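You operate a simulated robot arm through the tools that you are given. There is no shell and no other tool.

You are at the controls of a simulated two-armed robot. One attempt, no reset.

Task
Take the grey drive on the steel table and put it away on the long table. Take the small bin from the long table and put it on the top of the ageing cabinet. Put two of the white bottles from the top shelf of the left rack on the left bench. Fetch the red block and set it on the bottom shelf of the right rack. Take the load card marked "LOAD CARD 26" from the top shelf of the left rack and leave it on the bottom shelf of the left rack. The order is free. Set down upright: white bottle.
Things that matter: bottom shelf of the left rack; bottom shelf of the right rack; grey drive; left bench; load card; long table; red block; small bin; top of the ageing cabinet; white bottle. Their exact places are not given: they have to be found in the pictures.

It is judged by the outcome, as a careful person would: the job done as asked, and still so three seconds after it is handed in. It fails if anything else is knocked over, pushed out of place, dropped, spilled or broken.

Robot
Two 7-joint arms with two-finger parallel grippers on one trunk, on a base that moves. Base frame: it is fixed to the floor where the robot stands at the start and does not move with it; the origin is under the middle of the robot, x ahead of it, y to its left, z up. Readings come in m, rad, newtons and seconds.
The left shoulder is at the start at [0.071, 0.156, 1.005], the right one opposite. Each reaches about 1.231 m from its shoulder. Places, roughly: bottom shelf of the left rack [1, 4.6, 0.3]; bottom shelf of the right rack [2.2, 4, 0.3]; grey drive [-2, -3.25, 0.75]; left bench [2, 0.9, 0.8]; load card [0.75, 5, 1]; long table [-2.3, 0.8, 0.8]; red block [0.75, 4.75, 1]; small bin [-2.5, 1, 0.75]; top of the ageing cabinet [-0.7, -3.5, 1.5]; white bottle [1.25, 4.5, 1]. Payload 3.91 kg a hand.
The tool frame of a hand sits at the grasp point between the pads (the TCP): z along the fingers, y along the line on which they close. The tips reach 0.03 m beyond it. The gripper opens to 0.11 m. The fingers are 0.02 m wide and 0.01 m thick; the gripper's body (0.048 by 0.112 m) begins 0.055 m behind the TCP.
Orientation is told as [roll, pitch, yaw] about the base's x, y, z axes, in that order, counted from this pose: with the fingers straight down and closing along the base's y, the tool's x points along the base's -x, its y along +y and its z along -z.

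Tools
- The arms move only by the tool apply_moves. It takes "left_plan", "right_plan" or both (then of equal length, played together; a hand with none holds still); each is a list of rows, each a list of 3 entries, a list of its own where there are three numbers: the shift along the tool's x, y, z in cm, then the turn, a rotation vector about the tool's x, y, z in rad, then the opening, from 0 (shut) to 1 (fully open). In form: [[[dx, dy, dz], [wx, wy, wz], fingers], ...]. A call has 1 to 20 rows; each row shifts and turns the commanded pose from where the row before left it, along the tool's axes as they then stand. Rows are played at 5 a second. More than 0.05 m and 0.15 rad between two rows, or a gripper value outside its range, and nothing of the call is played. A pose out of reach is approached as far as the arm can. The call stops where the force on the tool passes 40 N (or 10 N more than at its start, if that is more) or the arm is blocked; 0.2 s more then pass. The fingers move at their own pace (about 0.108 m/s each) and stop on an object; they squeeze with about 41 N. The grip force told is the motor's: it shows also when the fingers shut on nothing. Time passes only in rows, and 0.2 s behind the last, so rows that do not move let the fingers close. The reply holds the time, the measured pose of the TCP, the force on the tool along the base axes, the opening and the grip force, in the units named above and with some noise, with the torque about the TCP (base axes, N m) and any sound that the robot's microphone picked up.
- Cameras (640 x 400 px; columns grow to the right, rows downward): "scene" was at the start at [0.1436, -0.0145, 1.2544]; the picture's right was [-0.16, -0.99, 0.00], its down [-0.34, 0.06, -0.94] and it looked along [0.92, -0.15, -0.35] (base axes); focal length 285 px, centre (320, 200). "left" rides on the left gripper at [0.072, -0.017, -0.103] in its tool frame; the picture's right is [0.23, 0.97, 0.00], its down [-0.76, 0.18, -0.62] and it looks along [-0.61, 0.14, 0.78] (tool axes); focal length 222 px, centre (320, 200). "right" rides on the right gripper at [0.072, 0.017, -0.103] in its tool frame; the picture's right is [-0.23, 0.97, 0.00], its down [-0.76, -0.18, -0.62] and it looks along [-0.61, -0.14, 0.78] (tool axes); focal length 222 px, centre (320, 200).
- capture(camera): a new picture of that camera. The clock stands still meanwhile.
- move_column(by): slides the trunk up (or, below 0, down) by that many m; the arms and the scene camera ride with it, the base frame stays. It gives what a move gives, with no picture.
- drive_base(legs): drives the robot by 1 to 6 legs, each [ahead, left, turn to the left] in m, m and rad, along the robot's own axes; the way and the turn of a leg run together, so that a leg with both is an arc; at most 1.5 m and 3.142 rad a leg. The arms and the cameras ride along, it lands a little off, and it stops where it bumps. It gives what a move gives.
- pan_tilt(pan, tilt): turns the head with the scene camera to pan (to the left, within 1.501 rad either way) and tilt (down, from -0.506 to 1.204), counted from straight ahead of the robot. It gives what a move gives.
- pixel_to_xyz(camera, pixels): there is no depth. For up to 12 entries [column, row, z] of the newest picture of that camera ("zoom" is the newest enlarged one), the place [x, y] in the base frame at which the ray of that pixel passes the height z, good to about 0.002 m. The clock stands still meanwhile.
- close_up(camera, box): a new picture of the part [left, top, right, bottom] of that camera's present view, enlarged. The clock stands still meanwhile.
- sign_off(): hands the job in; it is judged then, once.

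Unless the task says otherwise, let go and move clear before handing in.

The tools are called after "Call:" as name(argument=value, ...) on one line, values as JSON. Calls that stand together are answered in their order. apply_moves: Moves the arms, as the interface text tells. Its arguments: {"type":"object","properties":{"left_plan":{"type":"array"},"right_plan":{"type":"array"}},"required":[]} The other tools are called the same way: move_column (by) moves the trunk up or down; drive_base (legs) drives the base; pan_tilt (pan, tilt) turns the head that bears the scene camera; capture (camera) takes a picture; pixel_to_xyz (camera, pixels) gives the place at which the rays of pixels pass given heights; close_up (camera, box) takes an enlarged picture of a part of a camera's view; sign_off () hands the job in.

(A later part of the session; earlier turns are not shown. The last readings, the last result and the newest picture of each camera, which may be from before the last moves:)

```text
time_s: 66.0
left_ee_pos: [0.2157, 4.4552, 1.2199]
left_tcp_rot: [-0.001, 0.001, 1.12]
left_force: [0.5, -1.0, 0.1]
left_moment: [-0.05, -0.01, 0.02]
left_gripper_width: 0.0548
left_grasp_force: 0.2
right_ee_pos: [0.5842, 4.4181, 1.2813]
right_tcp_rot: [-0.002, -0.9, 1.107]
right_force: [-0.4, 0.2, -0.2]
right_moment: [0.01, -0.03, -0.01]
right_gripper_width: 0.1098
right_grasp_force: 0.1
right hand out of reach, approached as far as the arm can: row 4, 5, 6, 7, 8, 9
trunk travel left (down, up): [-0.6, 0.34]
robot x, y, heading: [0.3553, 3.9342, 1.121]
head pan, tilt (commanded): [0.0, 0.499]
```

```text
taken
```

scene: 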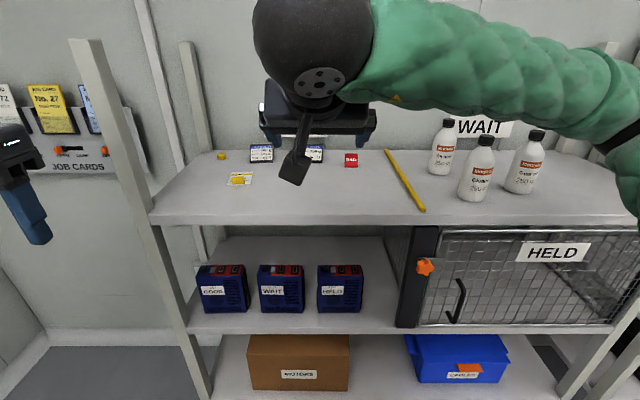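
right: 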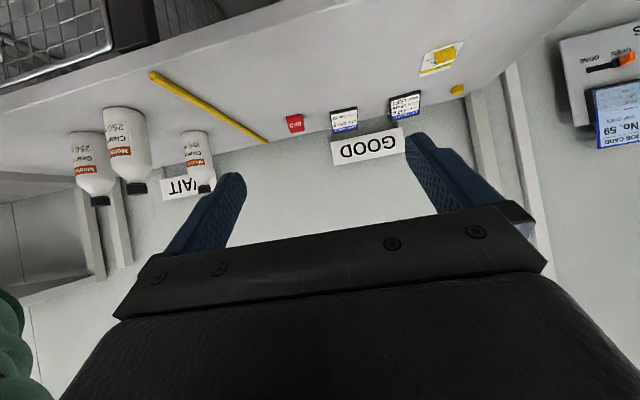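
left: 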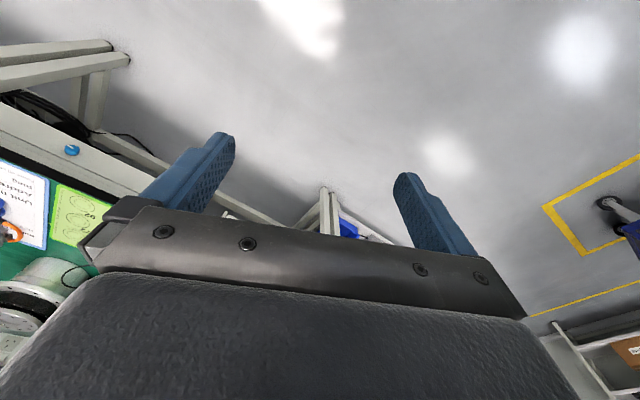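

The right hand reached the tilted pose at (0.584,4.418,1.281); cards appear at (344,118) and (404,105) in its upside-down view. I'll move it to a pre-grasp point 10 cm short of card 26 along the fingers.

Call:
apply_moves(right_plan=[[[-1.672, 0.349, 4.378], [0, 0, 0], 1], [[-1.672, 0.349, 4.378], [0, 0, 0], 1], [[-1.672, 0.349, 4.378], [0, 0, 0], 1], [[-1.672, 0.349, 4.378], [0, 0, 0], 1], [[-1.672, 0.349, 4.378], [0, 0, 0], 1], [[-1.672, 0.349, 4.378], [0, 0, 0], 1], [[-1.672, 0.349, 4.378], [0, 0, 0], 1], [[-1.672, 0.349, 4.378], [0, 0, 0], 1], [[-1.672, 0.349, 4.378], [0, 0, 0], 1]])

Call:
capture(camera="right")

Call:
capture(camera="scene")

```text
time_s: 68.0
left_ee_pos: [0.2173, 4.4545, 1.2193]
left_tcp_rot: [-0.001, 0.006, 1.12]
left_force: [-1.7, -0.4, 0.2]
left_moment: [-0.03, -0.01, 0.01]
left_gripper_width: 0.055
left_grasp_force: 0.0
right_ee_pos: [0.7403, 4.795, 1.149]
right_tcp_rot: [-0.003, -0.902, 1.107]
right_force: [-0.3, 0.4, 0.0]
right_moment: [0.0, 0.01, -0.02]
right_gripper_width: 0.1101
right_grasp_force: 0.0
trunk travel left (down, up): [-0.6, 0.34]
robot x, y, heading: [0.357, 3.935, 1.122]
head pan, tilt (commanded): [0.0, 0.499]
```

```text
taken
```

right: 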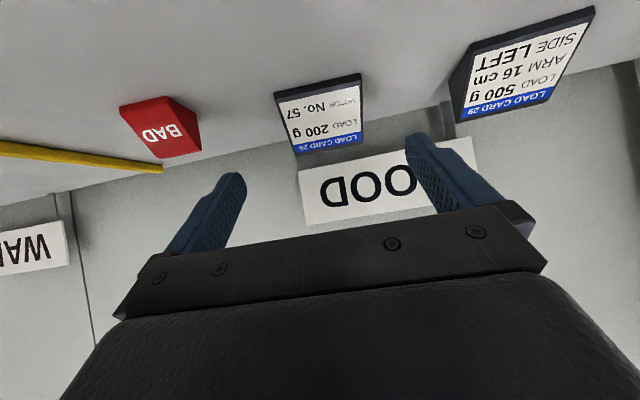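

```text
taken
```

scene: 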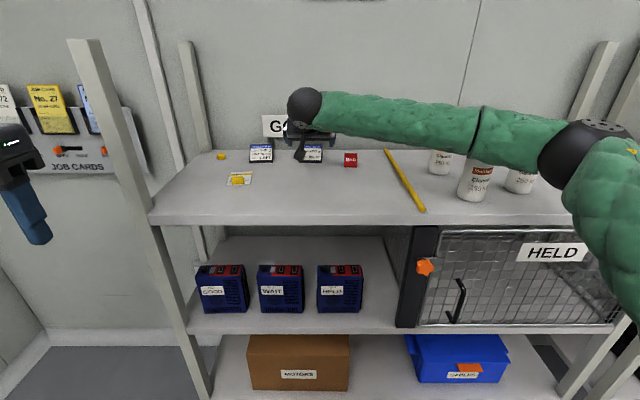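

The hand is lined up: card 26 sits at (320,112) between the fingers at (240,175) and (410,140). I'll advance the last 7 cm and close.

Call:
apply_moves(right_plan=[[[-0.037, 0.08, 3.1], [0, 0, 0], 1], [[-0.037, 0.08, 3.1], [0, 0, 0], 1], [[-0.037, 0.08, 3.1], [0, 0, 0], 1], [[0, 0, 0], [0, 0, 0], 1]])

Call:
capture(camera="right")

Call:
close_up(camera="scene", box=[220, 70, 412, 190])

```text
time_s: 69.0
left_ee_pos: [0.2169, 4.4528, 1.2222]
left_tcp_rot: [0.001, 0.001, 1.121]
left_force: [0.2, -0.1, 0.2]
left_moment: [0.0, -0.01, -0.01]
left_gripper_width: 0.055
left_grasp_force: 0.0
right_ee_pos: [0.7734, 4.86, 1.0956]
right_tcp_rot: [0.001, -0.903, 1.105]
right_force: [0.1, 0.2, -0.4]
right_moment: [0.0, 0.0, -0.01]
right_gripper_width: 0.1099
right_grasp_force: 0.1
trunk travel left (down, up): [-0.6, 0.34]
robot x, y, heading: [0.3571, 3.9316, 1.124]
head pan, tilt (commanded): [0.0, 0.499]
```

```text
taken
```

right: 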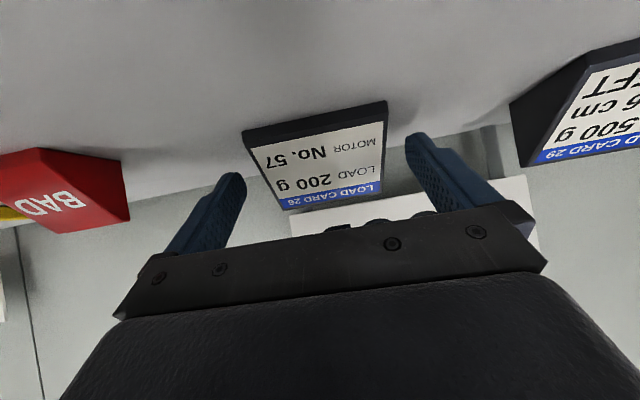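

```text
3.33 times, centred on (316, 130) of scene
```

zoom: 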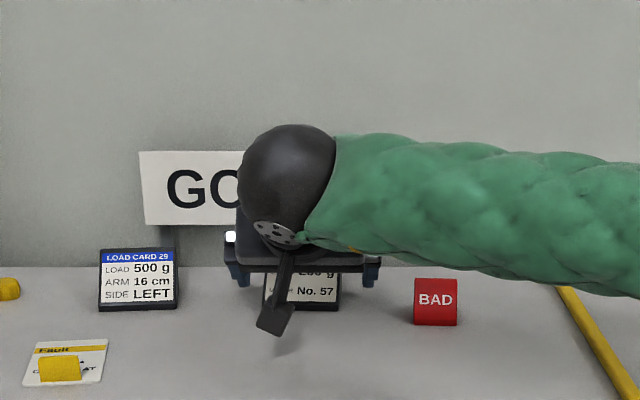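

The card's corner projects where expected, so the fingers flank it properly. I'll go 1 cm further in, then close on the card and wait for the grip.

Call:
apply_moves(right_plan=[[[-0.31, 0, 1.03], [0, 0, 0], 1], [[0, 0, 0], [0, 0, 0], 0.4], [[0, 0, 0], [0, 0, 0], 0.4], [[0, 0, 0], [0, 0, 0], 0.4], [[0, 0, 0], [0, 0, 0], 0.4]])

Call:
capture(camera="right")

```text
time_s: 70.2
left_ee_pos: [0.2163, 4.4533, 1.221]
left_tcp_rot: [0.0, 0.003, 1.122]
left_force: [-0.8, 0.4, 1.0]
left_moment: [-0.01, 0.0, -0.03]
left_gripper_width: 0.0547
left_grasp_force: 0.1
right_ee_pos: [0.7778, 4.867, 1.0905]
right_tcp_rot: [-0.003, -0.901, 1.105]
right_force: [-0.9, 0.0, 0.4]
right_moment: [-0.02, 0.01, 0.01]
right_gripper_width: 0.0734
right_grasp_force: 40.8
trunk travel left (down, up): [-0.6, 0.34]
robot x, y, heading: [0.3566, 3.9362, 1.118]
head pan, tilt (commanded): [0.0, 0.499]
```

```text
taken
```

right: 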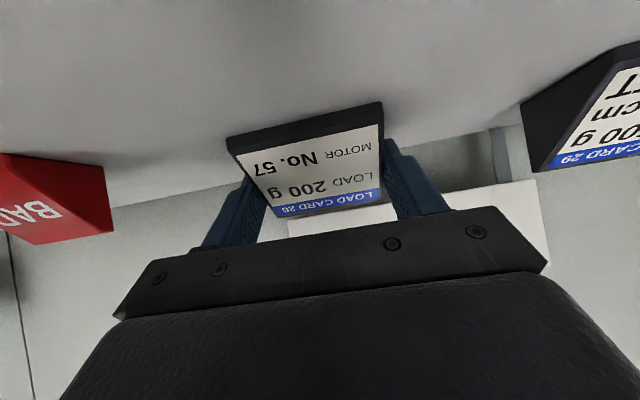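

The card is gripped (width 0.0734, 41 N). I'll lift it 6 cm straight up and draw it back out of the rack.

Call:
apply_moves(right_plan=[[[-1.57, 0, -1.243], [0, 0, 0], 0.4], [[-2.35, 0, -1.865], [0, 0, 0], 0.4], [[-2.35, 0, -1.865], [0, 0, 0], 0.4], [[2.76, 0, -3.478], [0, 0, 0], 0.4], [[2.76, 0, -3.478], [0, 0, 0], 0.4], [[2.76, 0, -3.478], [0, 0, 0], 0.4], [[2.76, 0, -3.478], [0, 0, 0], 0.4], [[2.76, 0, -3.478], [0, 0, 0], 0.4], [[2.76, 0, -3.478], [0, 0, 0], 0.4], [[2.76, 0, -3.478], [0, 0, 0], 0.4], [[2.76, 0, -3.478], [0, 0, 0], 0.4], [[2.76, 0, -3.478], [0, 0, 0], 0.4]])

Call:
capture(camera="scene")

Call:
capture(camera="right")

```text
time_s: 72.8
left_ee_pos: [0.2164, 4.4536, 1.2207]
left_tcp_rot: [0.001, 0.0, 1.12]
left_force: [-0.2, -0.1, -0.9]
left_moment: [0.0, -0.03, -0.01]
left_gripper_width: 0.055
left_grasp_force: 0.1
right_ee_pos: [0.5947, 4.506, 1.17]
right_tcp_rot: [-0.001, -0.902, 1.106]
right_force: [0.1, 0.7, -0.1]
right_moment: [0.0, 0.02, 0.01]
right_gripper_width: 0.0732
right_grasp_force: 41.3
trunk travel left (down, up): [-0.6, 0.34]
robot x, y, heading: [0.3566, 3.9341, 1.118]
head pan, tilt (commanded): [0.0, 0.499]
```

```text
taken
```

scene: 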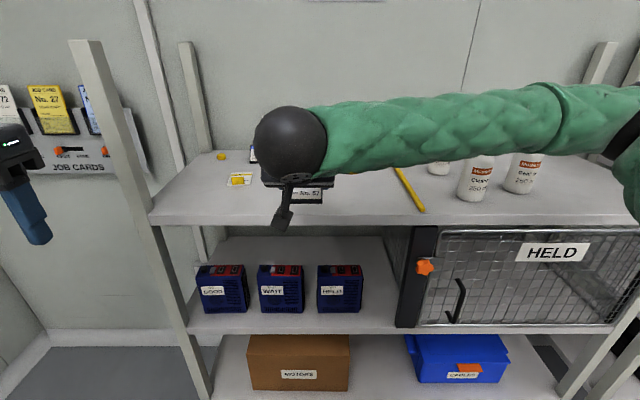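

```text
taken
```

right: 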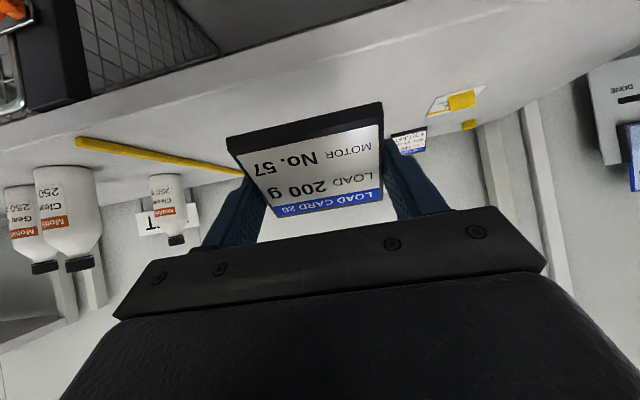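

The card is out and steady in the hand. I'll back the base off 20 cm so nothing touches the shelves, then lower the trunk by 0.6 m.

Call:
drive_base(legs=[[-0.2, 0, 0]])

Call:
move_column(by=-0.59)

Call:
pan_tilt(pan=-0.2, tilt=0.4)

Call:
capture(camera="scene")

```text
time_s: 74.4
left_ee_pos: [0.1292, 4.2689, 1.2222]
left_tcp_rot: [-0.001, 0.001, 1.115]
left_force: [-0.4, 0.0, 0.1]
left_moment: [0.02, -0.03, 0.02]
left_gripper_width: 0.0551
left_grasp_force: 0.1
right_ee_pos: [0.5109, 4.3193, 1.1705]
right_tcp_rot: [-0.002, -0.902, 1.099]
right_force: [0.1, 0.8, 0.6]
right_moment: [0.01, 0.0, 0.01]
right_gripper_width: 0.073
right_grasp_force: 41.2
trunk travel left (down, up): [-0.6, 0.34]
robot x, y, heading: [0.2686, 3.7505, 1.113]
head pan, tilt (commanded): [0.0, 0.499]
```

```text
refused: -0.59 is not a number from -0.4 to 0.4
```

```text
time_s: 75.1
left_ee_pos: [0.1301, 4.269, 1.2218]
left_tcp_rot: [0.0, 0.002, 1.115]
left_force: [-0.3, 0.0, -0.3]
left_moment: [0.0, 0.01, 0.02]
left_gripper_width: 0.0553
left_grasp_force: 0.1
right_ee_pos: [0.5105, 4.3203, 1.1704]
right_tcp_rot: [-0.002, -0.902, 1.1]
right_force: [-0.4, 0.6, -0.9]
right_moment: [0.01, 0.03, -0.01]
right_gripper_width: 0.0728
right_grasp_force: 41.3
trunk travel left (down, up): [-0.6, 0.34]
robot x, y, heading: [0.2665, 3.7508, 1.113]
head pan, tilt (commanded): [-0.201, 0.4]
```

```text
taken
```

scene: 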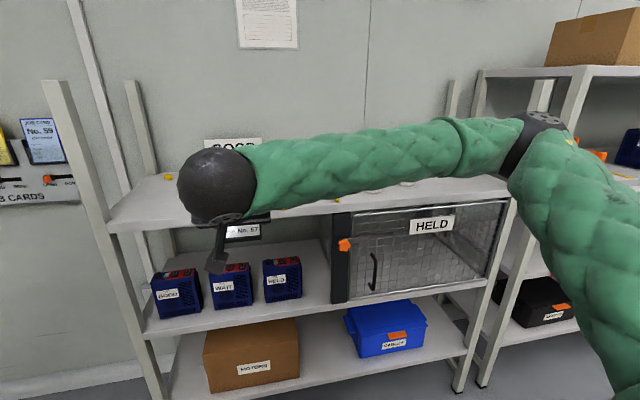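

The trunk takes at most 0.4 m a call. I'll lower it in two steps of 0.3 m with the hand well in front of the rack.

Call:
move_column(by=-0.3)

Call:
move_column(by=-0.29)

Call:
pan_tilt(pan=-0.2, tilt=0.4)

Call:
capture(camera="scene")

Call:
capture(camera="right")

```text
time_s: 78.1
left_ee_pos: [0.1307, 4.2684, 0.9221]
left_tcp_rot: [-0.001, 0.003, 1.115]
left_force: [0.4, -0.9, 0.4]
left_moment: [-0.02, 0.0, 0.01]
left_gripper_width: 0.0548
left_grasp_force: 0.1
right_ee_pos: [0.5113, 4.319, 0.8693]
right_tcp_rot: [-0.002, -0.903, 1.1]
right_force: [-0.2, -0.4, 0.2]
right_moment: [0.0, 0.0, 0.01]
right_gripper_width: 0.0729
right_grasp_force: 40.3
trunk travel left (down, up): [-0.3, 0.64]
robot x, y, heading: [0.267, 3.7504, 1.11]
head pan, tilt (commanded): [-0.201, 0.4]
```

```text
time_s: 81.0
left_ee_pos: [0.1305, 4.2693, 0.6315]
left_tcp_rot: [0.001, 0.002, 1.115]
left_force: [0.0, -0.3, 0.1]
left_moment: [0.04, -0.03, 0.03]
left_gripper_width: 0.0554
left_grasp_force: 0.1
right_ee_pos: [0.5109, 4.3195, 0.5804]
right_tcp_rot: [-0.001, -0.903, 1.1]
right_force: [-0.1, -0.1, -0.7]
right_moment: [0.0, 0.04, 0.01]
right_gripper_width: 0.0727
right_grasp_force: 40.7
trunk travel left (down, up): [-0.01, 0.93]
robot x, y, heading: [0.2633, 3.7482, 1.113]
head pan, tilt (commanded): [-0.201, 0.4]
```

```text
time_s: 81.6
left_ee_pos: [0.1299, 4.2691, 0.6309]
left_tcp_rot: [-0.001, 0.0, 1.115]
left_force: [1.3, -0.4, 0.7]
left_moment: [0.03, 0.0, 0.02]
left_gripper_width: 0.0551
left_grasp_force: 0.0
right_ee_pos: [0.5102, 4.3184, 0.5799]
right_tcp_rot: [-0.004, -0.904, 1.099]
right_force: [-0.5, -0.1, -0.5]
right_moment: [0.03, -0.01, -0.04]
right_gripper_width: 0.0734
right_grasp_force: 40.9
trunk travel left (down, up): [-0.01, 0.93]
robot x, y, heading: [0.2653, 3.7478, 1.114]
head pan, tilt (commanded): [-0.201, 0.4]
```

```text
taken
```

scene: 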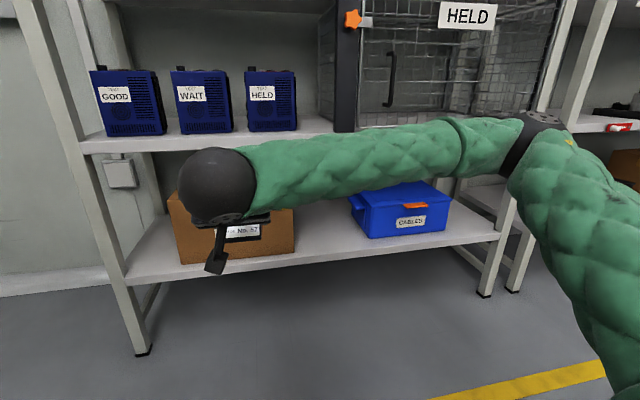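

```text
taken
```

right: 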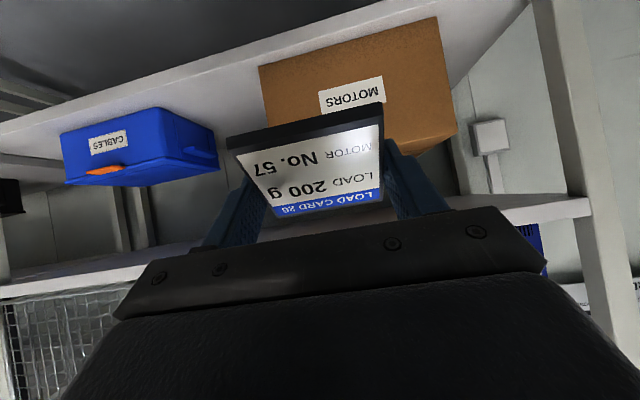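

The hand is now at z=0.58 with the card level. I'll fix the bottom shelf's height from this lower view, using the shelf front edge and box corners.

Call:
close_up(camera="scene", box=[110, 170, 510, 370])

Call:
pixel_to_xyz(camera="scene", pixels=[[186, 265, 0.28], [186, 265, 0.3], [297, 252, 0.28], [297, 252, 0.3], [371, 238, 0.28], [371, 238, 0.3], [446, 231, 0.28], [446, 231, 0.3], [141, 353, 0], [484, 296, 0]])

```text
1.60 times, centred on (310, 270) of scene
```

zoom: 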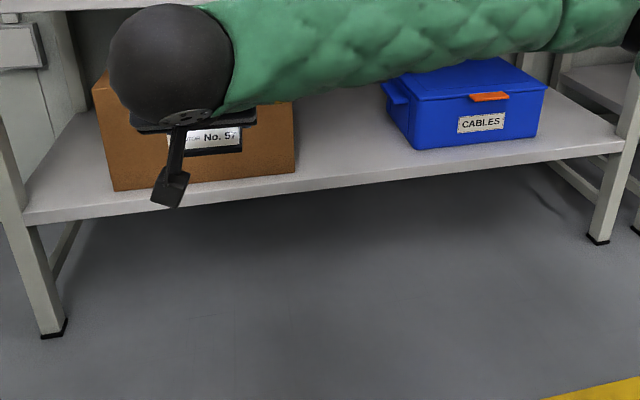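

```text
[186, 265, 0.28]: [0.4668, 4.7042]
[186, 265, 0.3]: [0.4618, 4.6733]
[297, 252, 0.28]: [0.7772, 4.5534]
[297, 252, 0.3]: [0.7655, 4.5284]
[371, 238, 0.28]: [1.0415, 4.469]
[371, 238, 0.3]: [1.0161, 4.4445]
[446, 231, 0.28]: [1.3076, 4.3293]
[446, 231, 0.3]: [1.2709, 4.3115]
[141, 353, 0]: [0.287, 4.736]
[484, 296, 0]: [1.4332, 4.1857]
```

The corner positions agree with the earlier view at z=0.30, so the bottom shelf is at 0.30 m. I'll move the card down and right in front of the gap between MOTORS and CABLES.

Call:
apply_moves(right_plan=[[[2.136, -2.95, 1.684], [0, 0, 0], 0.4], [[2.136, -2.95, 1.684], [0, 0, 0], 0.4], [[2.136, -2.95, 1.684], [0, 0, 0], 0.4], [[2.136, -2.95, 1.684], [0, 0, 0], 0.4], [[2.136, -2.95, 1.684], [0, 0, 0], 0.4], [[2.136, -2.95, 1.684], [0, 0, 0], 0.4], [[2.136, -2.95, 1.684], [0, 0, 0], 0.4], [[2.136, -2.95, 1.684], [0, 0, 0], 0.4]])

Call:
capture(camera="right")

Call:
capture(camera="scene")

```text
time_s: 83.4
left_ee_pos: [0.1295, 4.269, 0.6297]
left_tcp_rot: [-0.001, 0.0, 1.117]
left_force: [-0.8, -0.2, 1.2]
left_moment: [-0.03, -0.07, -0.01]
left_gripper_width: 0.0549
left_grasp_force: 0.0
right_ee_pos: [0.7185, 4.2134, 0.3637]
right_tcp_rot: [-0.002, -0.902, 1.102]
right_force: [-0.3, 0.9, -1.2]
right_moment: [-0.04, 0.01, 0.0]
right_gripper_width: 0.0733
right_grasp_force: 40.5
trunk travel left (down, up): [-0.01, 0.93]
robot x, y, heading: [0.2672, 3.7465, 1.118]
head pan, tilt (commanded): [-0.201, 0.4]
```

```text
taken
```

right: 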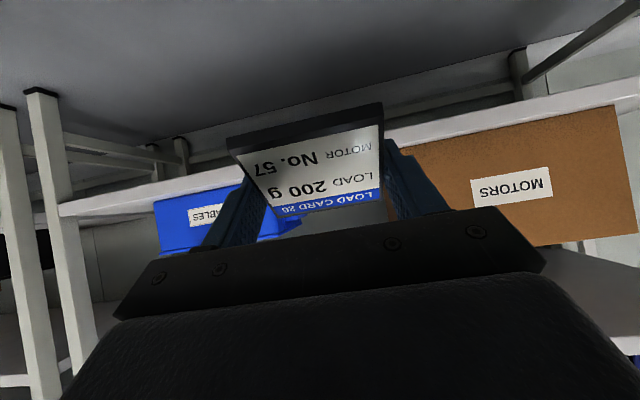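

```text
taken
```

scene: 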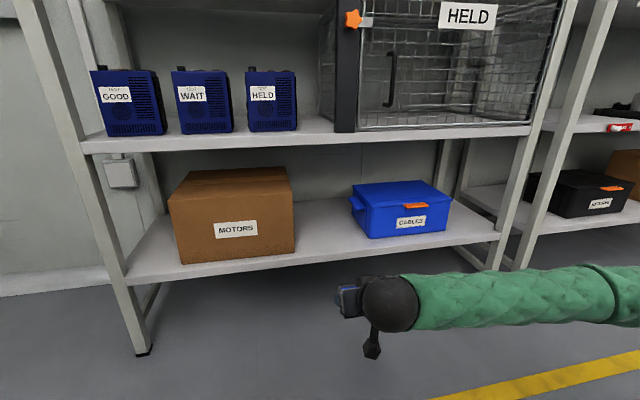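

The hand is in front of the gap at (0.719,4.213,0.364), with the card 3 cm above shelf level. I'll slide it straight in.

Call:
apply_moves(right_plan=[[[-2.857, -0.05, 3.615], [0, 0, 0], 0.4], [[-2.857, -0.05, 3.615], [0, 0, 0], 0.4], [[-2.857, -0.05, 3.615], [0, 0, 0], 0.4], [[-2.857, -0.05, 3.615], [0, 0, 0], 0.4], [[-2.857, -0.05, 3.615], [0, 0, 0], 0.4], [[-2.857, -0.05, 3.615], [0, 0, 0], 0.4], [[-2.857, -0.05, 3.615], [0, 0, 0], 0.4], [[-2.857, -0.05, 3.615], [0, 0, 0], 0.4]])

Call:
capture(camera="right")

Call:
capture(camera="scene")

```text
time_s: 85.2
left_ee_pos: [0.1298, 4.2697, 0.6314]
left_tcp_rot: [0.002, 0.001, 1.114]
left_force: [0.8, -0.1, -0.3]
left_moment: [0.01, -0.03, 0.02]
left_gripper_width: 0.055
left_grasp_force: 0.0
right_ee_pos: [0.8935, 4.5374, 0.3578]
right_tcp_rot: [-0.001, -0.903, 1.098]
right_force: [-0.3, 1.0, 0.0]
right_moment: [-0.04, -0.01, 0.02]
right_gripper_width: 0.073
right_grasp_force: 40.6
trunk travel left (down, up): [-0.01, 0.93]
robot x, y, heading: [0.2648, 3.7505, 1.115]
head pan, tilt (commanded): [-0.201, 0.4]
```

```text
taken
```

right: 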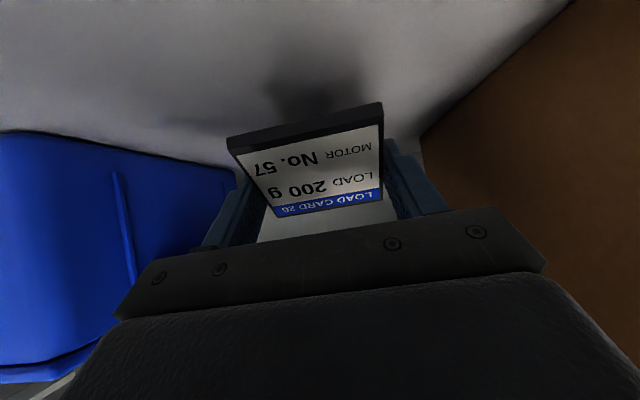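

```text
taken
```

scene: 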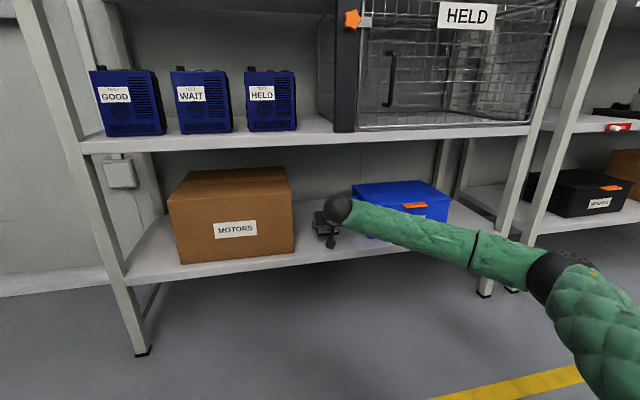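

The card is in the gap at (0.894,4.537), 2.5 cm above the shelf. I'll lower it gently.

Call:
apply_moves(right_plan=[[[0.628, 0, 0.496], [0, 0, 0], 0.4], [[0.628, 0, 0.496], [0, 0, 0], 0.4], [[0.393, 0, 0.31], [0, 0, 0], 0.4], [[0.236, 0, 0.186], [0, 0, 0], 0.4], [[0, 0, 0], [0, 0, 0], 0.4]])

Call:
capture(camera="right")

```text
time_s: 86.4
left_ee_pos: [0.13, 4.2691, 0.6321]
left_tcp_rot: [0.002, 0.0, 1.115]
left_force: [-0.3, -0.3, 0.5]
left_moment: [-0.01, -0.03, -0.02]
left_gripper_width: 0.0549
left_grasp_force: 0.0
right_ee_pos: [0.892, 4.5384, 0.3358]
right_tcp_rot: [0.002, -0.902, 1.1]
right_force: [0.1, 1.3, -0.6]
right_moment: [-0.04, 0.0, -0.01]
right_gripper_width: 0.073
right_grasp_force: 40.5
trunk travel left (down, up): [-0.01, 0.93]
robot x, y, heading: [0.2642, 3.7488, 1.116]
head pan, tilt (commanded): [-0.201, 0.4]
```

```text
taken
```

right: 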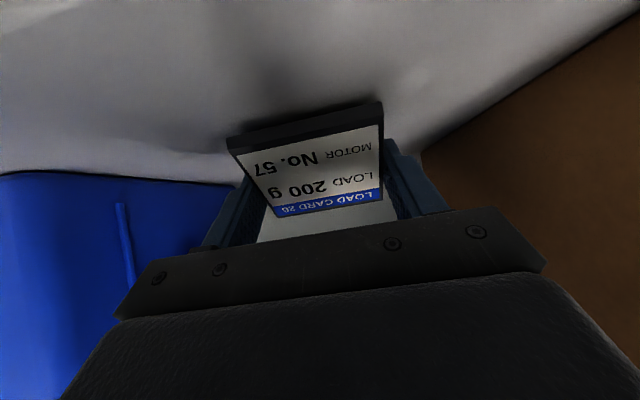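

The card is nearly down (z=0.336, shadows closing up). I'll lower in a few more millimetre steps and watch the force.

Call:
apply_moves(right_plan=[[[0.236, 0, 0.186], [0, 0, 0], 0.4], [[0.157, 0, 0.124], [0, 0, 0], 0.4], [[0, 0, 0], [0, 0, 0], 0.4]])

```text
time_s: 87.2
left_ee_pos: [0.1307, 4.2684, 0.6309]
left_tcp_rot: [0.0, 0.001, 1.116]
left_force: [0.9, 0.0, 0.4]
left_moment: [0.01, 0.01, 0.03]
left_gripper_width: 0.055
left_grasp_force: 0.1
right_ee_pos: [0.8924, 4.5379, 0.3327]
right_tcp_rot: [0.001, -0.902, 1.098]
right_force: [0.1, -0.2, -0.9]
right_moment: [-0.02, -0.03, 0.0]
right_gripper_width: 0.073
right_grasp_force: 40.8
trunk travel left (down, up): [-0.01, 0.93]
robot x, y, heading: [0.2677, 3.7491, 1.11]
head pan, tilt (commanded): [-0.201, 0.4]
```

No contact force yet at z=0.3327. I'll go down another few millimetres in small steps.

Call:
apply_moves(right_plan=[[[0.157, 0, 0.124], [0, 0, 0], 0.4], [[0.157, 0, 0.124], [0, 0, 0], 0.4], [[0, 0, 0], [0, 0, 0], 0.4]])

```text
time_s: 88.0
left_ee_pos: [0.1291, 4.2692, 0.6312]
left_tcp_rot: [0.0, 0.001, 1.113]
left_force: [0.1, -0.2, 0.0]
left_moment: [-0.02, 0.02, 0.02]
left_gripper_width: 0.0549
left_grasp_force: 0.0
right_ee_pos: [0.891, 4.5371, 0.3306]
right_tcp_rot: [-0.002, -0.905, 1.097]
right_force: [1.5, 0.5, 5.7]
right_moment: [-0.15, 0.02, 0.04]
right_gripper_width: 0.0732
right_grasp_force: 41.1
trunk travel left (down, up): [-0.01, 0.93]
robot x, y, heading: [0.2675, 3.7478, 1.112]
head pan, tilt (commanded): [-0.201, 0.4]
```

The force rose to 5.7 N upward, so the card rests on the shelf. I'll open the fingers and withdraw straight back along them.

Call:
apply_moves(right_plan=[[[0, 0, 0], [0, 0, 0], 1], [[0, 0, 0], [0, 0, 0], 1], [[0, 0, 0], [0, 0, 0], 1], [[0, 0, -2], [0, 0, 0], 1], [[0, 0, -3], [0, 0, 0], 1], [[0, 0, -3], [0, 0, 0], 1], [[2.48, 0, -3.14], [0, 0, 0], 1], [[2.48, 0, -3.14], [0, 0, 0], 1], [[2.48, 0, -3.14], [0, 0, 0], 1], [[2.48, 0, -3.14], [0, 0, 0], 1], [[2.48, 0, -3.14], [0, 0, 0], 1], [[2.48, 0, -3.14], [0, 0, 0], 1], [[2.48, 0, -3.14], [0, 0, 0], 1]])

Call:
capture(camera="scene")

Call:
capture(camera="right")

```text
time_s: 90.8
left_ee_pos: [0.1295, 4.2693, 0.6311]
left_tcp_rot: [0.0, 0.001, 1.115]
left_force: [0.7, -0.1, -0.4]
left_moment: [-0.03, 0.01, 0.0]
left_gripper_width: 0.0549
left_grasp_force: 0.0
right_ee_pos: [0.7365, 4.2297, 0.3795]
right_tcp_rot: [-0.002, -0.902, 1.1]
right_force: [0.4, -0.2, 0.2]
right_moment: [-0.01, 0.01, 0.01]
right_gripper_width: 0.1097
right_grasp_force: 0.0
trunk travel left (down, up): [-0.01, 0.93]
robot x, y, heading: [0.2656, 3.7501, 1.115]
head pan, tilt (commanded): [-0.201, 0.4]
```

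```text
taken
```

scene: 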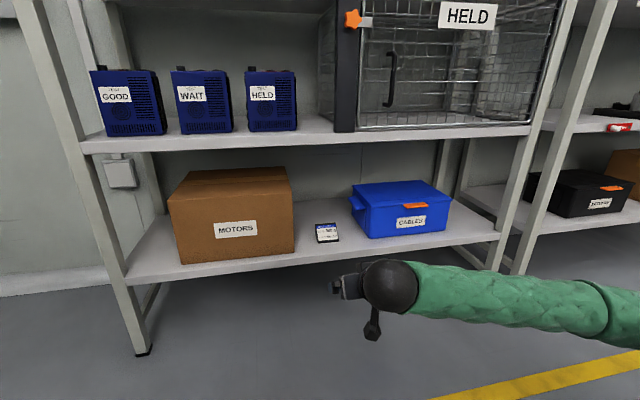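

```text
taken
```

right: 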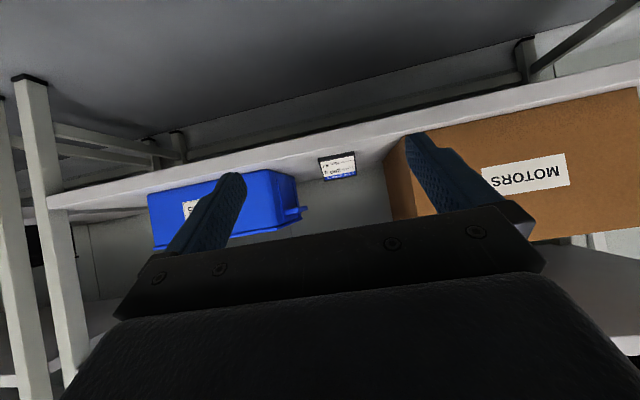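

Card 26 stands in the gap at (327,233) on the bottom shelf. Now I'll raise the trunk to fetch the red block from the top shelf.

Call:
move_column(by=0.4)

Call:
move_column(by=0.4)

Call:
pan_tilt(pan=0.0, tilt=0.5)

Call:
capture(camera="scene")

```text
time_s: 94.7
left_ee_pos: [0.1294, 4.2689, 1.0311]
left_tcp_rot: [0.001, 0.002, 1.115]
left_force: [-1.1, -0.6, 0.8]
left_moment: [0.04, 0.02, 0.01]
left_gripper_width: 0.0549
left_grasp_force: 0.1
right_ee_pos: [0.7361, 4.2302, 0.7794]
right_tcp_rot: [-0.001, -0.903, 1.1]
right_force: [-0.4, 0.1, 0.0]
right_moment: [-0.02, 0.0, 0.0]
right_gripper_width: 0.1101
right_grasp_force: 0.1
trunk travel left (down, up): [-0.41, 0.53]
robot x, y, heading: [0.265, 3.7475, 1.114]
head pan, tilt (commanded): [-0.201, 0.4]
```

```text
time_s: 98.5
left_ee_pos: [0.1298, 4.2693, 1.4309]
left_tcp_rot: [0.002, 0.002, 1.116]
left_force: [0.2, 0.6, 0.1]
left_moment: [0.01, -0.02, -0.02]
left_gripper_width: 0.055
left_grasp_force: 0.1
right_ee_pos: [0.7357, 4.2309, 1.179]
right_tcp_rot: [-0.001, -0.902, 1.1]
right_force: [-0.3, -0.3, 0.2]
right_moment: [0.01, -0.03, -0.03]
right_gripper_width: 0.11
right_grasp_force: 0.1
trunk travel left (down, up): [-0.81, 0.13]
robot x, y, heading: [0.2657, 3.7484, 1.115]
head pan, tilt (commanded): [-0.201, 0.4]
```

```text
time_s: 99.2
left_ee_pos: [0.1298, 4.2689, 1.4318]
left_tcp_rot: [0.001, 0.0, 1.114]
left_force: [-0.3, 0.2, 0.5]
left_moment: [0.01, -0.03, 0.0]
left_gripper_width: 0.0549
left_grasp_force: 0.1
right_ee_pos: [0.7372, 4.2317, 1.1803]
right_tcp_rot: [0.001, -0.902, 1.1]
right_force: [0.5, 0.1, -0.2]
right_moment: [-0.04, 0.01, 0.01]
right_gripper_width: 0.1099
right_grasp_force: 0.2
trunk travel left (down, up): [-0.81, 0.13]
robot x, y, heading: [0.2685, 3.748, 1.122]
head pan, tilt (commanded): [0.0, 0.499]
```

```text
taken
```

scene: 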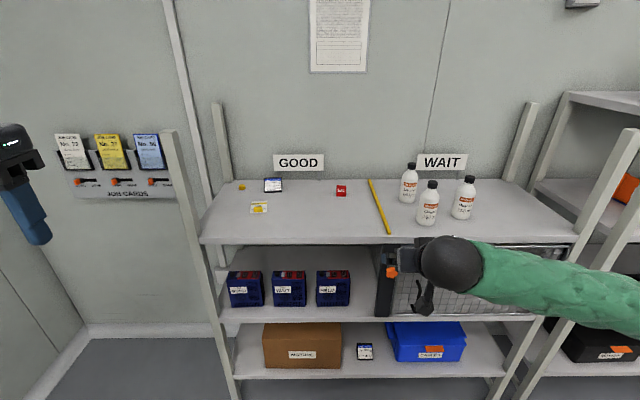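

The block is visible at (341,190), and card 26 at (364,351) on the bottom shelf. I'll drive 20 cm closer for reach, then measure the block again.

Call:
drive_base(legs=[[0.2, 0, 0]])

Call:
close_up(camera="scene", box=[280, 150, 440, 250])

```text
time_s: 100.8
left_ee_pos: [0.2197, 4.4503, 1.4311]
left_tcp_rot: [0.001, 0.003, 1.113]
left_force: [0.3, -0.2, 0.4]
left_moment: [-0.01, 0.01, 0.0]
left_gripper_width: 0.0554
left_grasp_force: 0.0
right_ee_pos: [0.8259, 4.4118, 1.1797]
right_tcp_rot: [0.0, -0.903, 1.097]
right_force: [0.3, 0.0, 0.2]
right_moment: [0.02, -0.01, -0.01]
right_gripper_width: 0.1101
right_grasp_force: 0.1
trunk travel left (down, up): [-0.81, 0.13]
robot x, y, heading: [0.3552, 3.9299, 1.111]
head pan, tilt (commanded): [0.0, 0.499]
```

```text
4.00 times, centred on (360, 200) of scene
```

zoom: 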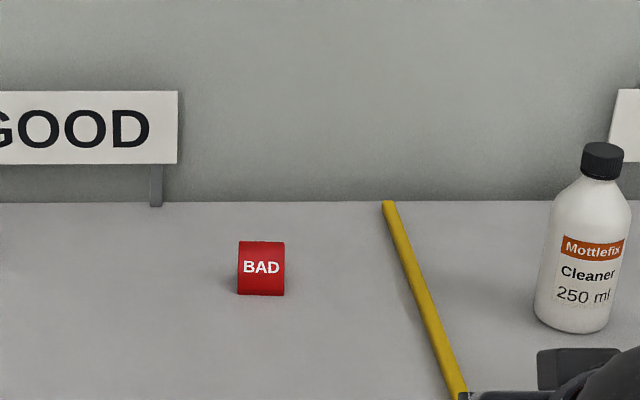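

Call:
pixel_to_xyz(camera="zoom", pixels=[[237, 294, 1.06], [284, 295, 1.06], [240, 242, 1.1], [284, 243, 1.1], [384, 205, 1.065], [425, 300, 1.065], [460, 390, 1.065], [533, 312, 1.06], [572, 333, 1.06], [612, 318, 1.06], [602, 145, 1.22], [602, 180, 1.19]])

```text
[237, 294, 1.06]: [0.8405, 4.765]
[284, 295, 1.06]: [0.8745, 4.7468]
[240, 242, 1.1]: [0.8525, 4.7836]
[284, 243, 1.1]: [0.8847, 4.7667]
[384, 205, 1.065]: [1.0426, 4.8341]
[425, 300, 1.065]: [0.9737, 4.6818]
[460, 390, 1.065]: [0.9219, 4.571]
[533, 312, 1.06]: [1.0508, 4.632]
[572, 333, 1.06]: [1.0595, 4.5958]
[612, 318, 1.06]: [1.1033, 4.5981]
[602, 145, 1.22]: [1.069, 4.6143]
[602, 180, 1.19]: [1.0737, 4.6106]
```

The block's front base runs (0.8405,4.765)–(0.8745,4.747), unchanged, and the pencil is 10 cm to its right. I'll bring the right hand to 8 cm short of it.

Call:
apply_moves(right_plan=[[[-2.058, 1.839, 3.523], [0, 0, 0], 0.75], [[-2.058, 1.839, 3.523], [0, 0, 0], 0.75], [[-2.058, 1.839, 3.523], [0, 0, 0], 0.75], [[-2.058, 1.839, 3.523], [0, 0, 0], 0.75], [[-2.058, 1.839, 3.523], [0, 0, 0], 0.75], [[-2.058, 1.839, 3.523], [0, 0, 0], 0.75], [[-2.058, 1.839, 3.523], [0, 0, 0], 0.75]])

Call:
capture(camera="right")

Call:
capture(camera="scene")

```text
time_s: 102.4
left_ee_pos: [0.2183, 4.4522, 1.4305]
left_tcp_rot: [-0.002, 0.002, 1.114]
left_force: [0.3, -0.5, -0.5]
left_moment: [0.02, -0.01, -0.06]
left_gripper_width: 0.0551
left_grasp_force: 0.0
right_ee_pos: [0.8398, 4.7235, 1.1386]
right_tcp_rot: [-0.003, -0.901, 1.099]
right_force: [-0.4, -0.2, -1.0]
right_moment: [0.02, 0.01, 0.01]
right_gripper_width: 0.0826
right_grasp_force: 0.1
trunk travel left (down, up): [-0.81, 0.13]
robot x, y, heading: [0.355, 3.9291, 1.114]
head pan, tilt (commanded): [0.0, 0.499]
```

```text
taken
```

right: 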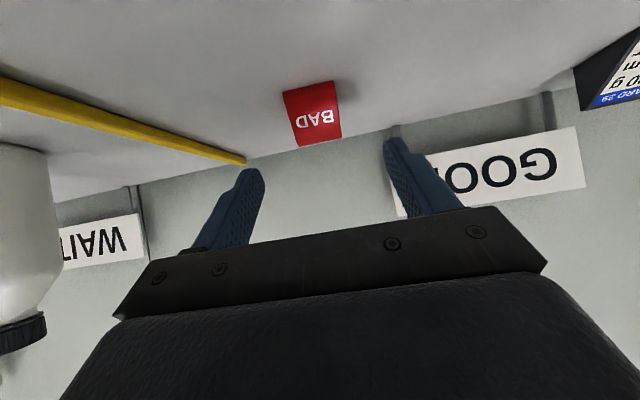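

```text
taken
```

scene: 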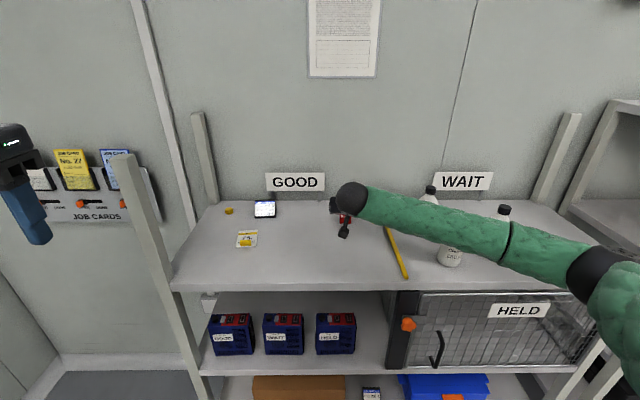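

The block is between the fingers at (312,112) and the forearm keeps clear of the bottles. I'll make the final approach and close on it.

Call:
apply_moves(right_plan=[[[-0.02, -0.04, 2.61], [0, 0, 0], 0.75], [[-0.02, -0.04, 2.61], [0, 0, 0], 0.75], [[-0.02, -0.04, 2.61], [0, 0, 0], 0.75], [[0, 0, 0], [0, 0, 0], 0.75]])

Call:
capture(camera="right")

Call:
capture(camera="scene")

```text
time_s: 103.4
left_ee_pos: [0.2186, 4.4504, 1.432]
left_tcp_rot: [0.0, 0.001, 1.117]
left_force: [0.3, 0.1, -0.4]
left_moment: [0.03, -0.02, -0.01]
left_gripper_width: 0.055
left_grasp_force: 0.1
right_ee_pos: [0.8695, 4.7769, 1.0926]
right_tcp_rot: [-0.002, -0.902, 1.098]
right_force: [0.4, -0.5, -0.2]
right_moment: [0.02, -0.02, -0.03]
right_gripper_width: 0.0825
right_grasp_force: 0.0
trunk travel left (down, up): [-0.81, 0.13]
robot x, y, heading: [0.3529, 3.928, 1.12]
head pan, tilt (commanded): [0.0, 0.499]
```

```text
taken
```

right: 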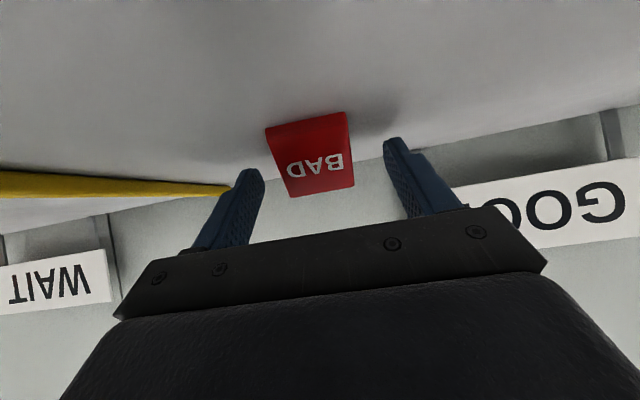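

```text
taken
```

scene: 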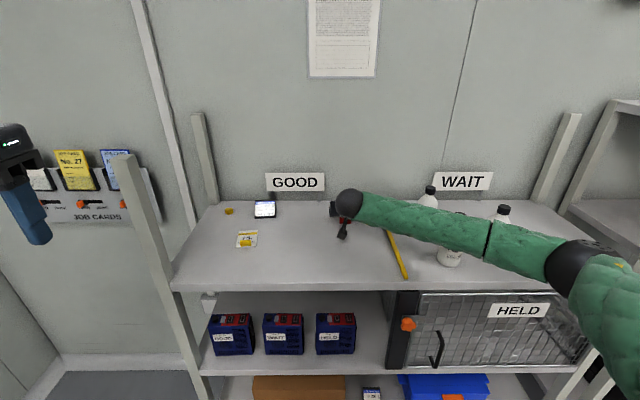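

The block sits well between the fingers at (312,155). I'll nudge in half a centimetre and close.

Call:
apply_moves(right_plan=[[[-0.075, 0, 0.578], [0, 0, 0], 0.75], [[0, 0, 0], [0, 0, 0], 0.15], [[0, 0, 0], [0, 0, 0], 0.15], [[0, 0, 0], [0, 0, 0], 0.15], [[0, 0, 0], [0, 0, 0], 0.15]])

Call:
capture(camera="right")

```text
time_s: 104.6
left_ee_pos: [0.2187, 4.4503, 1.4314]
left_tcp_rot: [0.001, 0.001, 1.115]
left_force: [0.0, 0.4, -0.4]
left_moment: [0.02, 0.03, 0.0]
left_gripper_width: 0.0549
left_grasp_force: 0.0
right_ee_pos: [0.8723, 4.7816, 1.0892]
right_tcp_rot: [0.0, -0.901, 1.1]
right_force: [0.2, -0.6, -0.3]
right_moment: [0.03, 0.01, 0.02]
right_gripper_width: 0.0392
right_grasp_force: 41.0
trunk travel left (down, up): [-0.81, 0.13]
robot x, y, heading: [0.355, 3.926, 1.116]
head pan, tilt (commanded): [0.0, 0.499]
```

```text
taken
```

right: 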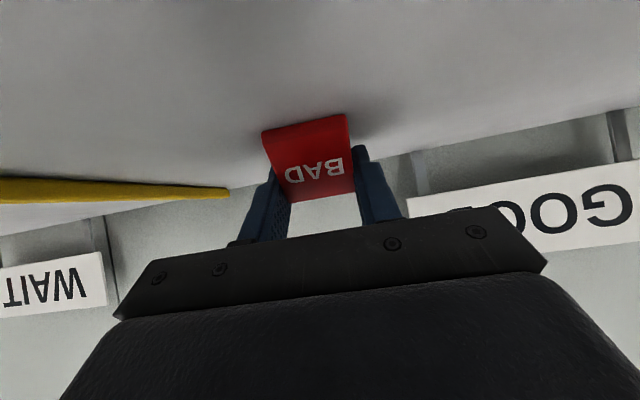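

The block is gripped (width 0.039). I'll lift it and draw it back out over the shelf edge.

Call:
apply_moves(right_plan=[[[-1.57, 0, -1.24], [0, 0, 0], 0.15], [[-2.35, 0, -1.86], [0, 0, 0], 0.15], [[-2.35, 0, -1.86], [0, 0, 0], 0.15], [[2.73, 0, -3.45], [0, 0, 0], 0.15], [[2.73, 0, -3.45], [0, 0, 0], 0.15], [[2.73, 0, -3.45], [0, 0, 0], 0.15], [[2.73, 0, -3.45], [0, 0, 0], 0.15], [[2.73, 0, -3.45], [0, 0, 0], 0.15], [[2.73, 0, -3.45], [0, 0, 0], 0.15], [[2.73, 0, -3.45], [0, 0, 0], 0.15], [[2.73, 0, -3.45], [0, 0, 0], 0.15], [[2.73, 0, -3.45], [0, 0, 0], 0.15]])

Call:
capture(camera="scene")

Call:
capture(camera="right")

```text
time_s: 107.2
left_ee_pos: [0.2188, 4.4491, 1.4318]
left_tcp_rot: [0.001, -0.001, 1.115]
left_force: [0.1, -0.2, -0.4]
left_moment: [-0.01, 0.0, 0.01]
left_gripper_width: 0.0551
left_grasp_force: 0.1
right_ee_pos: [0.6891, 4.4262, 1.1679]
right_tcp_rot: [0.001, -0.902, 1.097]
right_force: [0.2, -0.7, 0.3]
right_moment: [0.03, -0.03, 0.01]
right_gripper_width: 0.0388
right_grasp_force: 41.2
trunk travel left (down, up): [-0.81, 0.13]
robot x, y, heading: [0.3566, 3.9304, 1.114]
head pan, tilt (commanded): [0.0, 0.499]
```

```text
taken
```

scene: 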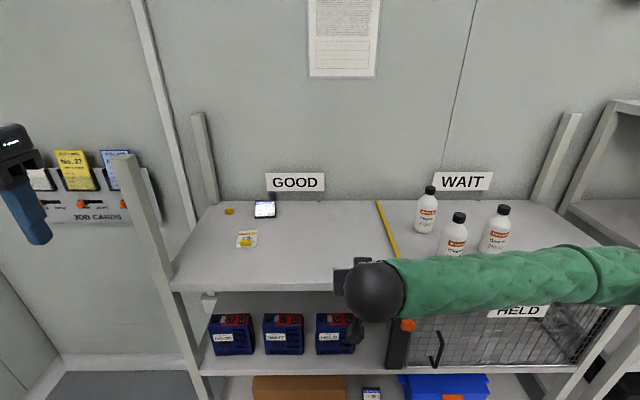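

```text
taken
```

right: 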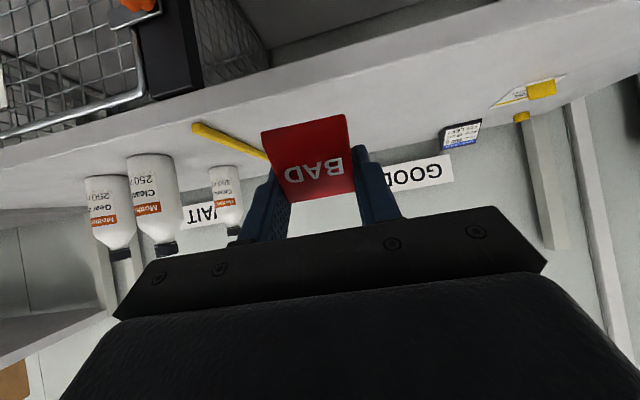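

The block is out and the shelf's other items stand as before. I'll back off and look along the aisle to the right before driving to the right rack.

Call:
drive_base(legs=[[-0.15, 0, 0]])

Call:
pan_tilt(pan=-1.2, tilt=0.5)

Call:
capture(camera="scene")

```text
time_s: 108.6
left_ee_pos: [0.1525, 4.3163, 1.4296]
left_tcp_rot: [-0.002, 0.003, 1.113]
left_force: [0.6, -0.1, -0.3]
left_moment: [-0.02, 0.0, 0.04]
left_gripper_width: 0.0555
left_grasp_force: 0.1
right_ee_pos: [0.6241, 4.2938, 1.1676]
right_tcp_rot: [-0.002, -0.901, 1.099]
right_force: [0.1, 0.5, -0.7]
right_moment: [-0.03, 0.02, -0.03]
right_gripper_width: 0.039
right_grasp_force: 41.2
trunk travel left (down, up): [-0.81, 0.13]
robot x, y, heading: [0.2913, 3.7955, 1.115]
head pan, tilt (commanded): [0.0, 0.499]
```

```text
time_s: 110.0
left_ee_pos: [0.1538, 4.3163, 1.4309]
left_tcp_rot: [-0.001, 0.003, 1.115]
left_force: [-0.3, -0.3, 0.3]
left_moment: [0.01, 0.01, 0.01]
left_gripper_width: 0.0551
left_grasp_force: 0.0
right_ee_pos: [0.6232, 4.2935, 1.1671]
right_tcp_rot: [0.0, -0.901, 1.098]
right_force: [-0.7, 0.1, -0.6]
right_moment: [-0.02, -0.03, -0.03]
right_gripper_width: 0.0389
right_grasp_force: 40.8
trunk travel left (down, up): [-0.81, 0.13]
robot x, y, heading: [0.2878, 3.7925, 1.115]
head pan, tilt (commanded): [-1.201, 0.499]
```

```text
taken
```

scene: 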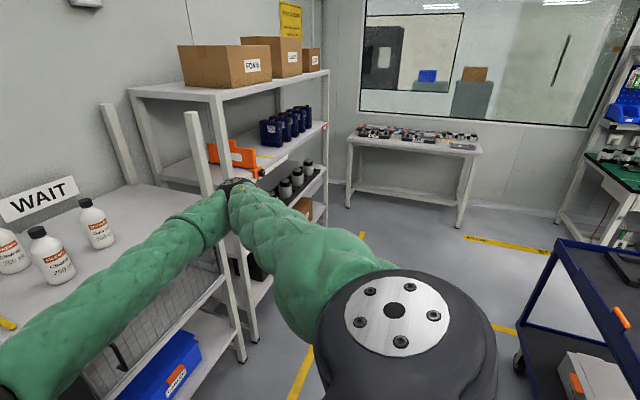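

The aisle to the right is clear, with the trolley low at right (550,300). I'll drive 1.4 m to the right, parallel to the racks.

Call:
drive_base(legs=[[0, -0.7, 0], [0, -0.7, 0]])

Call:
pan_tilt(pan=0.0, tilt=0.6)

Call:
capture(camera="scene")

```text
time_s: 117.4
left_ee_pos: [1.4324, 3.6794, 1.4311]
left_tcp_rot: [0.0, 0.003, 1.114]
left_force: [-0.4, 0.3, 0.0]
left_moment: [-0.02, -0.01, 0.01]
left_gripper_width: 0.0549
left_grasp_force: 0.1
right_ee_pos: [1.9012, 3.6583, 1.168]
right_tcp_rot: [0.0, -0.903, 1.1]
right_force: [-0.3, -0.9, 0.0]
right_moment: [0.02, 0.0, 0.03]
right_gripper_width: 0.0388
right_grasp_force: 41.3
trunk travel left (down, up): [-0.81, 0.13]
robot x, y, heading: [1.5665, 3.1625, 1.118]
head pan, tilt (commanded): [-1.201, 0.499]
```

```text
time_s: 118.8
left_ee_pos: [1.4311, 3.6807, 1.4307]
left_tcp_rot: [0.001, 0.002, 1.115]
left_force: [-0.1, 0.6, -0.8]
left_moment: [-0.02, 0.0, -0.01]
left_gripper_width: 0.0552
left_grasp_force: 0.0
right_ee_pos: [1.9032, 3.6578, 1.1667]
right_tcp_rot: [0.001, -0.902, 1.099]
right_force: [0.0, 1.0, -0.1]
right_moment: [0.01, 0.0, -0.04]
right_gripper_width: 0.0389
right_grasp_force: 41.0
trunk travel left (down, up): [-0.81, 0.13]
robot x, y, heading: [1.5714, 3.1593, 1.118]
head pan, tilt (commanded): [0.0, 0.6]
```

```text
taken
```

scene: 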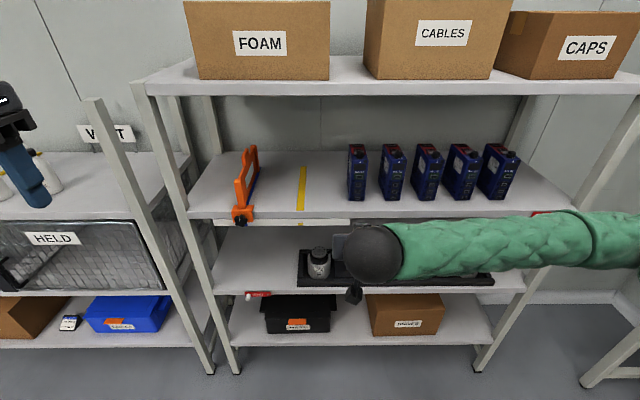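

The right rack is ahead: black bin at (297,313) and brown DRIVES box at (405,313) on the bottom shelf. The hand is 0.2 m clear of the front, so I'll lower the trunk.

Call:
move_column(by=-0.4)

Call:
move_column(by=-0.4)

Call:
pan_tilt(pan=0.1, tilt=0.45)

Call:
capture(camera="scene")

Call:
capture(camera="right")

```text
time_s: 122.6
left_ee_pos: [1.432, 3.6801, 1.0324]
left_tcp_rot: [0.001, 0.001, 1.115]
left_force: [0.3, 0.1, -0.8]
left_moment: [-0.01, 0.0, 0.0]
left_gripper_width: 0.0551
left_grasp_force: 0.1
right_ee_pos: [1.9023, 3.6575, 0.7685]
right_tcp_rot: [0.001, -0.902, 1.1]
right_force: [0.7, 0.4, 0.3]
right_moment: [-0.02, 0.02, -0.02]
right_gripper_width: 0.0384
right_grasp_force: 40.6
trunk travel left (down, up): [-0.41, 0.53]
robot x, y, heading: [1.5653, 3.1567, 1.116]
head pan, tilt (commanded): [0.0, 0.6]
```

```text
time_s: 126.5
left_ee_pos: [1.4309, 3.6799, 0.6307]
left_tcp_rot: [-0.001, 0.002, 1.116]
left_force: [0.8, -0.1, 0.2]
left_moment: [-0.02, 0.03, 0.0]
left_gripper_width: 0.055
left_grasp_force: 0.0
right_ee_pos: [1.9017, 3.6583, 0.3677]
right_tcp_rot: [-0.001, -0.903, 1.099]
right_force: [1.3, -0.4, -1.1]
right_moment: [-0.02, 0.0, 0.04]
right_gripper_width: 0.0388
right_grasp_force: 40.7
trunk travel left (down, up): [-0.01, 0.93]
robot x, y, heading: [1.5685, 3.1608, 1.125]
head pan, tilt (commanded): [0.0, 0.6]
```

```text
time_s: 127.2
left_ee_pos: [1.4315, 3.6795, 0.6301]
left_tcp_rot: [-0.001, 0.002, 1.115]
left_force: [-0.3, 0.5, -0.1]
left_moment: [0.0, 0.01, 0.0]
left_gripper_width: 0.055
left_grasp_force: 0.0
right_ee_pos: [1.9027, 3.658, 0.3679]
right_tcp_rot: [-0.001, -0.902, 1.099]
right_force: [-0.1, 0.8, -1.7]
right_moment: [0.04, 0.01, -0.01]
right_gripper_width: 0.0391
right_grasp_force: 41.2
trunk travel left (down, up): [-0.01, 0.93]
robot x, y, heading: [1.5711, 3.1621, 1.111]
head pan, tilt (commanded): [0.099, 0.45]
```

```text
taken
```

scene: 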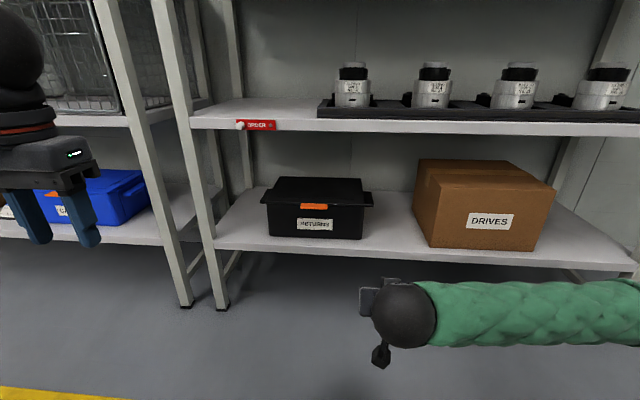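

```text
taken
```

right: 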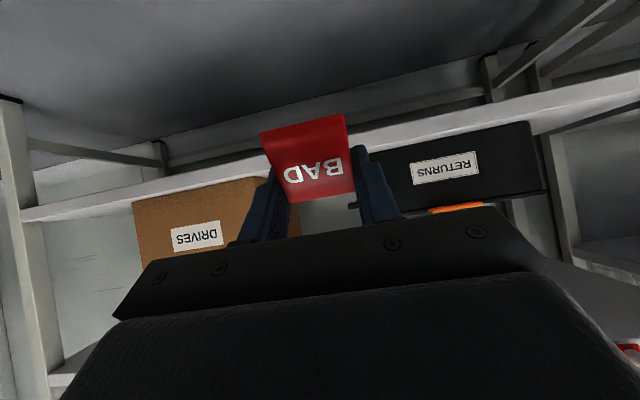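

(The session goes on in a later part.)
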